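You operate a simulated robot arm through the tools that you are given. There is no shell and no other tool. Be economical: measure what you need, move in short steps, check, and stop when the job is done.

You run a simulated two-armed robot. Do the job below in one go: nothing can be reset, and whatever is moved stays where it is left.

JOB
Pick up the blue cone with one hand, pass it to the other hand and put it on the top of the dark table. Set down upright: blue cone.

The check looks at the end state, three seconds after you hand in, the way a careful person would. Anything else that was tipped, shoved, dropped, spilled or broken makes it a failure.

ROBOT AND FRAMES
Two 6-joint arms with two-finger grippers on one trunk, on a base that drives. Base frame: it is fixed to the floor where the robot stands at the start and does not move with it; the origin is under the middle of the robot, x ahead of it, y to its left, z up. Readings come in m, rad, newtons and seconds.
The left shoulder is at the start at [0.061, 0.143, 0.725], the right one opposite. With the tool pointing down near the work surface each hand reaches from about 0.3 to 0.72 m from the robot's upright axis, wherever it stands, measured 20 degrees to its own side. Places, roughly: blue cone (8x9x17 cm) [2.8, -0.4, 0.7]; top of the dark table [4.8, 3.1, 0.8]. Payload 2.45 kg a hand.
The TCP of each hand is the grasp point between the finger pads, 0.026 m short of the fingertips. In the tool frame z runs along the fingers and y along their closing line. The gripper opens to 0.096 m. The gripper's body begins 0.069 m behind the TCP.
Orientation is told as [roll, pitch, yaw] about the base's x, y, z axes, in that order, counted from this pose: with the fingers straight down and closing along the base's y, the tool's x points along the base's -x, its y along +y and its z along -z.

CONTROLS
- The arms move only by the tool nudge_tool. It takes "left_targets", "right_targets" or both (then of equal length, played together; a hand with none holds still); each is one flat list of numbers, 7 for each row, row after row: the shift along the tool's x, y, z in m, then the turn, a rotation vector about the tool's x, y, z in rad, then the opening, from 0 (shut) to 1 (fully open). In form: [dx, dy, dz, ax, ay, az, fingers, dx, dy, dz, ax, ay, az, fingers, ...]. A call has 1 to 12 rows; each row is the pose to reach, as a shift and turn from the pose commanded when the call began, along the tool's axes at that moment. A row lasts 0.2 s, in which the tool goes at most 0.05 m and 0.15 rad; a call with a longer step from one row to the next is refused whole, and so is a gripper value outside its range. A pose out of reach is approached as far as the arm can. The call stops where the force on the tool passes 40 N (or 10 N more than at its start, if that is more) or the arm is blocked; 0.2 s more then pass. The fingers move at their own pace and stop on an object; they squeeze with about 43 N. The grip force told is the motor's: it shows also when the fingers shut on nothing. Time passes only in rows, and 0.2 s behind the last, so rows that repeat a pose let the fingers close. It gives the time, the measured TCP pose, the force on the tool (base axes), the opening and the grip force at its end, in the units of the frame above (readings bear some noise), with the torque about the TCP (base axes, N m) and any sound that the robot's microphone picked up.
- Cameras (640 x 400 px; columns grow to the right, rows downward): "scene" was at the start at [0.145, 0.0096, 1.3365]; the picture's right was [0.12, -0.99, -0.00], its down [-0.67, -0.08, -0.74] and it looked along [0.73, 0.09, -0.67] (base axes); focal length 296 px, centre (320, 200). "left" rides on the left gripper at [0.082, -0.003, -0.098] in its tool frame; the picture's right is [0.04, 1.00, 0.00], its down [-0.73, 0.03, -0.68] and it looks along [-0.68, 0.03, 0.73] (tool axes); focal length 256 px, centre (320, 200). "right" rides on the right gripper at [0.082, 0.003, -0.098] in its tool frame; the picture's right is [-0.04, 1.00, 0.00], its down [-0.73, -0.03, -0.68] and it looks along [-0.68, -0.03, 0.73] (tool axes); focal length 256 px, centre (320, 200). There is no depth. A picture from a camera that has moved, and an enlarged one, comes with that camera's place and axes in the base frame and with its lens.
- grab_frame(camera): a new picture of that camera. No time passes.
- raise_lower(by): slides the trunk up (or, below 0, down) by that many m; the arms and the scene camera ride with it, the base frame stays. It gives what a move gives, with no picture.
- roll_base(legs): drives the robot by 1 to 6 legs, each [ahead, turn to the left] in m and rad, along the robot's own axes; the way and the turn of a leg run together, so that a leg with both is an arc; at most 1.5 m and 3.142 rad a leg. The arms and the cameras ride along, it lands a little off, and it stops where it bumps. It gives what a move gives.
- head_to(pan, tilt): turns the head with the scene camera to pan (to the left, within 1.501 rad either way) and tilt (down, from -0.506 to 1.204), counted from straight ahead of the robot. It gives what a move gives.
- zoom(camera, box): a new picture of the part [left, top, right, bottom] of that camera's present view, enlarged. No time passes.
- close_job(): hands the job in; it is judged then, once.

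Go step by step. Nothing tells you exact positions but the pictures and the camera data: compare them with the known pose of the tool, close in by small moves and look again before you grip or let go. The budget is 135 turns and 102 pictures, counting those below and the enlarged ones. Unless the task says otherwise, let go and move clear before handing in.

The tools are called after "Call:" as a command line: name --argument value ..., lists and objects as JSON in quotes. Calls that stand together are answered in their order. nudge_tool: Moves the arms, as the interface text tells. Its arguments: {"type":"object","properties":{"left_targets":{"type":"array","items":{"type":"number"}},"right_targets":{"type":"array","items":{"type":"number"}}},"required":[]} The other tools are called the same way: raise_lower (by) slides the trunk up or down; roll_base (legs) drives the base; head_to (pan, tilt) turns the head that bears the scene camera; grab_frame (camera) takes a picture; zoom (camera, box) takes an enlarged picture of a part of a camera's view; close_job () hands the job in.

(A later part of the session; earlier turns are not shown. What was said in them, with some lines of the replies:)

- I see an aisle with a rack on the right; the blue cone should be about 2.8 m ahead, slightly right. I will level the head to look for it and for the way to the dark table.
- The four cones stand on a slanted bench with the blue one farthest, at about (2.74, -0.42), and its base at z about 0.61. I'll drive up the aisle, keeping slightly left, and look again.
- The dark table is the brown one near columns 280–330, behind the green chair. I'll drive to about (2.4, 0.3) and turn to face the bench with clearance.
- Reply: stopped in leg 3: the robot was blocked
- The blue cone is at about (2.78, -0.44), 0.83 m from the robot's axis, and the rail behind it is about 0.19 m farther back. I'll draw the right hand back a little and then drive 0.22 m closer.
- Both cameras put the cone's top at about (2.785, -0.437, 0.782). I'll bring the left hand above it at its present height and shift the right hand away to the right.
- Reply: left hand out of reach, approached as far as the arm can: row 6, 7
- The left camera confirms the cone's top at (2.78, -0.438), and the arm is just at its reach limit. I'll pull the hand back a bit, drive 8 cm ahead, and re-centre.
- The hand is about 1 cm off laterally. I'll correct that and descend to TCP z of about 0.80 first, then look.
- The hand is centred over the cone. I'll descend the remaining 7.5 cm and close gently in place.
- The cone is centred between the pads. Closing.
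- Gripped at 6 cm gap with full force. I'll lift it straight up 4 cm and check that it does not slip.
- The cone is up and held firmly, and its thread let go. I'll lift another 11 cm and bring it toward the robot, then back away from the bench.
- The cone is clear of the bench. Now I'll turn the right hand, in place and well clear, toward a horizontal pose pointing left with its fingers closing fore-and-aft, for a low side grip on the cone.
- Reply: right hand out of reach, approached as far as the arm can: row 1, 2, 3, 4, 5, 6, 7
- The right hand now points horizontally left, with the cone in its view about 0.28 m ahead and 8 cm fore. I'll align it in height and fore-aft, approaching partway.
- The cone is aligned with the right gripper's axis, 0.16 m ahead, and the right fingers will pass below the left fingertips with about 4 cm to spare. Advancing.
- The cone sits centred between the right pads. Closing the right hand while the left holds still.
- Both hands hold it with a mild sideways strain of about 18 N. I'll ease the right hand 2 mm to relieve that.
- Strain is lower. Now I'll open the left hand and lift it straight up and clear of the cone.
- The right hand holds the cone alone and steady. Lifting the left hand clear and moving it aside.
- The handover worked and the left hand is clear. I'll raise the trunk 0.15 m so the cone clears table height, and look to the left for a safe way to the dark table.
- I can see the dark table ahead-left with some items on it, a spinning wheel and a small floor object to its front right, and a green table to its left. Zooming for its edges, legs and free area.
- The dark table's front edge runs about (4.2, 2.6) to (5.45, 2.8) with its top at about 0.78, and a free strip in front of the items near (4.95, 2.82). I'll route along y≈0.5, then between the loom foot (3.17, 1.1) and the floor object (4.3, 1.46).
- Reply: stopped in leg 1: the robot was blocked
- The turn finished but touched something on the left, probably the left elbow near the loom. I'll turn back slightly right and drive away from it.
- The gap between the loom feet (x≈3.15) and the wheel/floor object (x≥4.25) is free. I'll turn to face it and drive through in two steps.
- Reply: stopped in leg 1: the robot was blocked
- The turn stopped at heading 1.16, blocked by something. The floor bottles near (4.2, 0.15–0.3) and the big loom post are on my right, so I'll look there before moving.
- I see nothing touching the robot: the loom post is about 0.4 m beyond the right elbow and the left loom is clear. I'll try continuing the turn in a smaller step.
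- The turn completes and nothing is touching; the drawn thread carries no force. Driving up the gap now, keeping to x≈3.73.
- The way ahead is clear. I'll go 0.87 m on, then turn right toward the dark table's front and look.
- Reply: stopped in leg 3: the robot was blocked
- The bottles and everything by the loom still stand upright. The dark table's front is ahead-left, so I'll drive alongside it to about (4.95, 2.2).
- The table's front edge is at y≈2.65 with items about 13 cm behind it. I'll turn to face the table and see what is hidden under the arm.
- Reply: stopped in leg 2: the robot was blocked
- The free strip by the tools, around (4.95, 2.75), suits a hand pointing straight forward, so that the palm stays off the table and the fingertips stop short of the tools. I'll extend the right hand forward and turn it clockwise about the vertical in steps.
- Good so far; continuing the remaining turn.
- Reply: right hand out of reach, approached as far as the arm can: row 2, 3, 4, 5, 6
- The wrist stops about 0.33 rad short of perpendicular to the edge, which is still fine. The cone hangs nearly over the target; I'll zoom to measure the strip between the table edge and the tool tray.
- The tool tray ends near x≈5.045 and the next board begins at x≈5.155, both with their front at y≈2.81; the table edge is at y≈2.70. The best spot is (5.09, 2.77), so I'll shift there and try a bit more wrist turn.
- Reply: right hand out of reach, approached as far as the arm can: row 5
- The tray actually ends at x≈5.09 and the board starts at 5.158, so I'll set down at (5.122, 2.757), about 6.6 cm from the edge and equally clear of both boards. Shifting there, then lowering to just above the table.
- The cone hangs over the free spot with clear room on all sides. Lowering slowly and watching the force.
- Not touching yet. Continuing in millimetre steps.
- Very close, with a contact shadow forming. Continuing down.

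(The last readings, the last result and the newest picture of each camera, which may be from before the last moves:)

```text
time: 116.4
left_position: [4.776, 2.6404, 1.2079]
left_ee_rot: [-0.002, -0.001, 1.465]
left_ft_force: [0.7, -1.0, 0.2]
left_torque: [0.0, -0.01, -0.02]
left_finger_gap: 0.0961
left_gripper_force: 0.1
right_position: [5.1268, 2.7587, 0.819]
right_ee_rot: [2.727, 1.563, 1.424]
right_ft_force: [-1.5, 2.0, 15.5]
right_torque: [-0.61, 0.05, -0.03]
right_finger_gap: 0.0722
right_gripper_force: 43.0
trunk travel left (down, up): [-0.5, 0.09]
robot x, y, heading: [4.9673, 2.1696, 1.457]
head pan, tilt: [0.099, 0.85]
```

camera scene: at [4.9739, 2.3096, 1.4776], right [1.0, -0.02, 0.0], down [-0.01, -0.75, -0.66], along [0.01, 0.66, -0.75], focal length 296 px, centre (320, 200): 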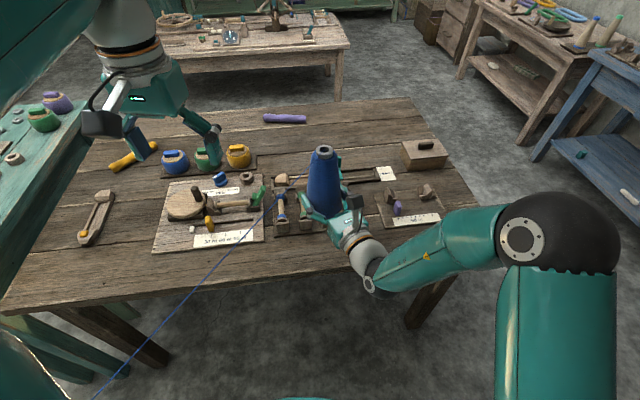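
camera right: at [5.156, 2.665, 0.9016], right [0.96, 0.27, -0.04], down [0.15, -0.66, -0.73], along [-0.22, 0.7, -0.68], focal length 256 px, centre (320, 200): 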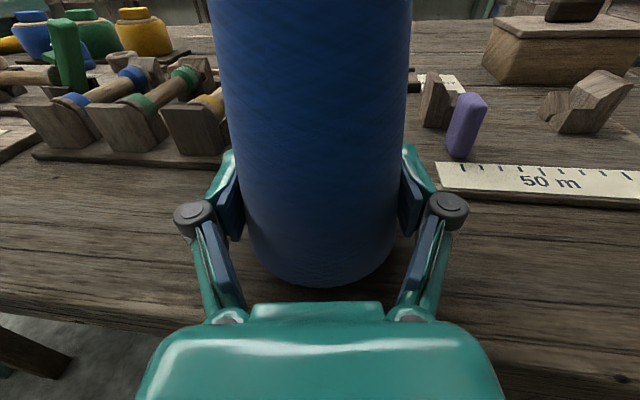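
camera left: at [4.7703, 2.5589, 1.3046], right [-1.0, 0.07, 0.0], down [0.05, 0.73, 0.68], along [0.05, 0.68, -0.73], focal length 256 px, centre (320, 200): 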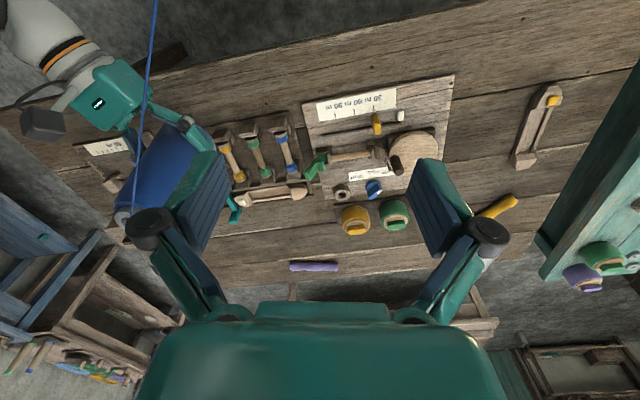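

Contact: 15.5 N upward. I'll ease up slightly to relieve it and check that the cone stands flat.

Call:
nudge_tool --right_targets '[0.003, 0, 0, 0, 0, 0, 0, 0.003, 0, 0, 0, 0, 0, 0]'

Call:
zoom --camera "scene" --box '[300, 170, 440, 270]'

Call:
grab_frame --camera "right"

```text
time: 117.0
left_position: [4.7764, 2.6405, 1.2069]
left_ee_rot: [-0.002, 0.001, 1.464]
left_ft_force: [-0.3, -0.2, 0.1]
left_torque: [-0.01, -0.01, 0.01]
left_finger_gap: 0.096
left_gripper_force: 0.0
right_position: [5.1278, 2.7573, 0.8178]
right_ee_rot: [0.761, 1.569, -0.542]
right_ft_force: [0.3, 4.3, 7.6]
right_torque: [-0.22, -0.11, 0.06]
right_finger_gap: 0.0722
right_gripper_force: 42.7
trunk travel left (down, up): [-0.5, 0.09]
robot x, y, heading: [4.9676, 2.1725, 1.451]
head pan, tilt: [0.099, 0.85]
```

```text
4.00 times, centred on (370, 220) of scene
camera zoom: at [4.9736, 2.3091, 1.4776], right [1.0, -0.02, 0.0], down [-0.01, -0.75, -0.66], along [0.01, 0.66, -0.75], focal length 1185 px, centre (120, 120)
```

zoom: 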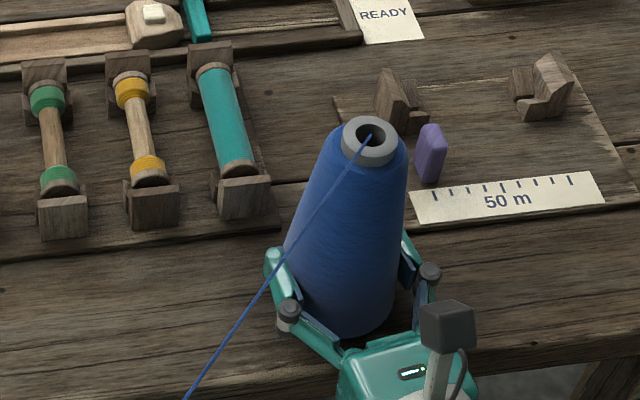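

```text
38 pictures are left
camera right: at [5.156, 2.664, 0.8997], right [0.96, 0.27, -0.04], down [0.15, -0.66, -0.73], along [-0.22, 0.7, -0.68], focal length 256 px, centre (320, 200)
```

right: 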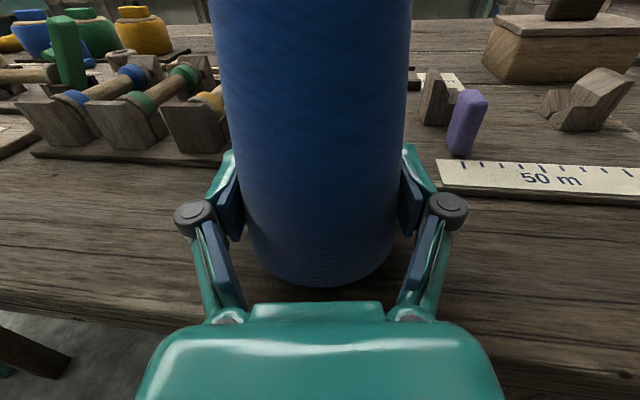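

The cone stands on the table, upright and clear of the boards. Opening the right hand gently.

Call:
nudge_tool --right_targets '[0, 0, 0, 0, 0, 0, 0.78, 0, 0, 0, 0, 0, 0, 0.84, 0, 0, 0, 0, 0, 0, 0.9, 0, 0, 0, 0, 0, 0, 0.94]'

Call:
grab_frame --camera "right"

Call:
zoom --camera "scene" --box '[300, 170, 440, 270]'

```text
time: 118.0
left_position: [4.7775, 2.6415, 1.2057]
left_ee_rot: [-0.002, -0.001, 1.465]
left_ft_force: [0.6, 0.3, 0.2]
left_torque: [0.0, 0.0, -0.01]
left_finger_gap: 0.0959
left_gripper_force: 0.0
right_position: [5.1274, 2.7582, 0.8175]
right_ee_rot: [0.525, 1.569, -0.774]
right_ft_force: [-0.2, -0.7, -0.4]
right_torque: [-0.03, -0.01, 0.0]
right_finger_gap: 0.09
right_gripper_force: 0.0
trunk travel left (down, up): [-0.5, 0.09]
robot x, y, heading: [4.9633, 2.1674, 1.457]
head pan, tilt: [0.099, 0.85]
```

```text
37 pictures are left
camera right: at [5.1559, 2.6641, 0.8996], right [0.96, 0.27, -0.04], down [0.15, -0.66, -0.73], along [-0.22, 0.7, -0.68], focal length 256 px, centre (320, 200)
```

right: 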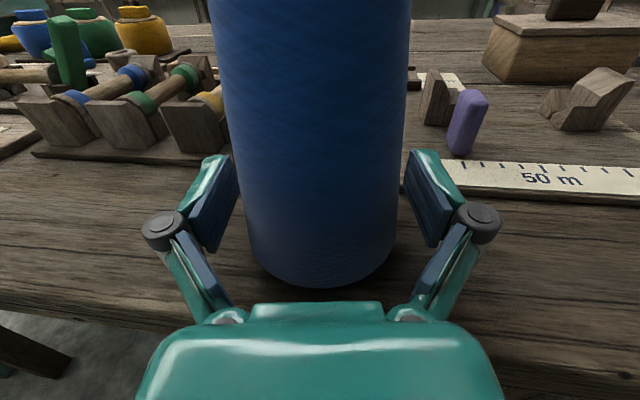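

```text
4.00 times, centred on (370, 220) of scene
camera zoom: at [4.9738, 2.3094, 1.4776], right [1.0, -0.02, 0.0], down [-0.01, -0.75, -0.66], along [0.01, 0.66, -0.75], focal length 1185 px, centre (120, 120)
```

zoom: 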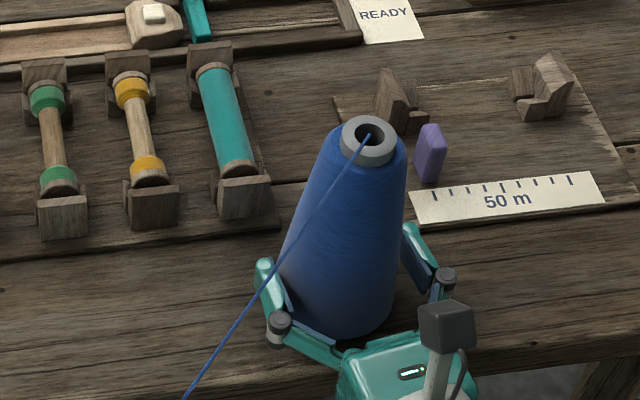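

The cone stands free. I'll open fully and withdraw the hand straight back along its fingers.

Call:
nudge_tool --right_targets '[0, 0, 0, 0, 0, 0, 1, 0, 0, -0.02, 0, 0, 0, 1, 0, 0, -0.04, 0, 0, 0, 1, 0, 0, -0.06, 0, 0, 0, 1, 0, 0, -0.08, 0, 0, 0, 1, 0, 0, -0.1, 0, 0, 0, 1]'

Call:
grab_frame --camera "right"

Call:
grab_frame --camera "scene"

```text
time: 119.4
left_position: [4.7763, 2.6406, 1.2083]
left_ee_rot: [0.0, 0.001, 1.465]
left_ft_force: [-0.5, 0.1, 0.2]
left_torque: [0.01, -0.01, 0.05]
left_finger_gap: 0.096
left_gripper_force: 0.0
right_position: [5.1538, 2.6616, 0.8176]
right_ee_rot: [0.451, 1.569, -0.85]
right_ft_force: [-0.1, 0.5, 1.3]
right_torque: [-0.01, 0.01, -0.05]
right_finger_gap: 0.0962
right_gripper_force: 0.0
trunk travel left (down, up): [-0.5, 0.09]
robot x, y, heading: [4.9626, 2.1723, 1.458]
head pan, tilt: [0.099, 0.85]
```

```text
35 pictures are left
camera right: at [5.1824, 2.5673, 0.8994], right [0.96, 0.27, -0.04], down [0.15, -0.66, -0.73], along [-0.22, 0.7, -0.68], focal length 256 px, centre (320, 200)
```

right: 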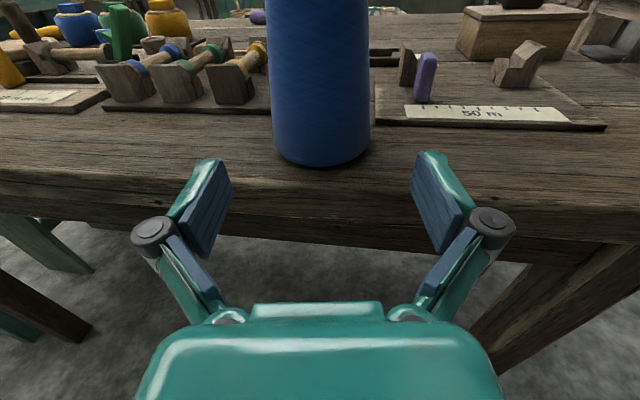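

```text
34 pictures are left
camera scene: at [4.9741, 2.309, 1.4777], right [1.0, -0.02, 0.0], down [-0.01, -0.75, -0.66], along [0.01, 0.66, -0.75], focal length 296 px, centre (320, 200)
```

scene: 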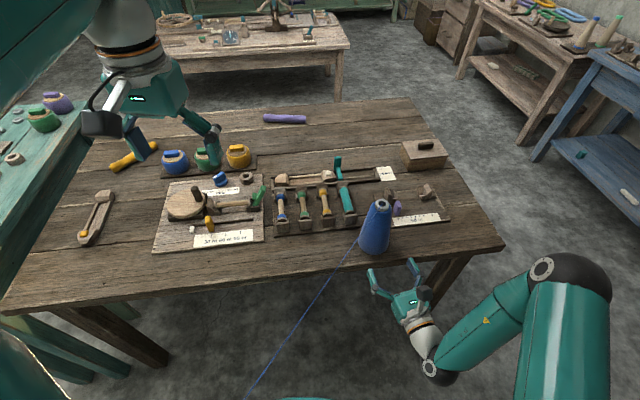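

The cone stands upright on the dark table, undisturbed, with the hand clear. I'll back the base 10 cm for margin and take a last look.

Call:
roll_base --legs '[[-0.1, 0]]'

Call:
grab_frame --camera "scene"

```text
time: 120.5
left_position: [4.7642, 2.5367, 1.2083]
left_ee_rot: [-0.001, -0.002, 1.467]
left_ft_force: [-0.4, -1.2, 0.9]
left_torque: [0.05, -0.01, 0.0]
left_finger_gap: 0.0958
left_gripper_force: 0.1
right_position: [5.1413, 2.5573, 0.8192]
right_ee_rot: [2.011, 1.567, 0.712]
right_ft_force: [0.1, -1.2, 0.3]
right_torque: [-0.02, -0.02, 0.01]
right_finger_gap: 0.0961
right_gripper_force: 0.1
trunk travel left (down, up): [-0.5, 0.09]
robot x, y, heading: [4.9509, 2.069, 1.457]
head pan, tilt: [0.099, 0.85]
```

```text
33 pictures are left
camera scene: at [4.9616, 2.2045, 1.4779], right [1.0, -0.01, 0.0], down [-0.01, -0.75, -0.66], along [0.01, 0.66, -0.75], focal length 296 px, centre (320, 200)
```

scene: 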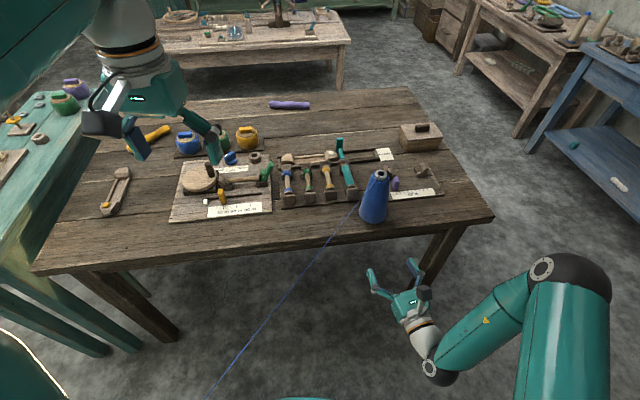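

The blue cone stands upright and free on the dark table, nothing else there has moved, and both hands are clear. Handing in.

Call:
close_job

```text
The job is handed in.
```

I picked up the blue cone with the left hand, passed it to the right hand, and set it upright on the front strip of the dark table. It stands clear of the tools, with both hands withdrawn.

The base reported being blocked at the end of several in-place turns. I found nothing tipped or out of place wherever I looked afterwards, including the floor bottles by the loom.
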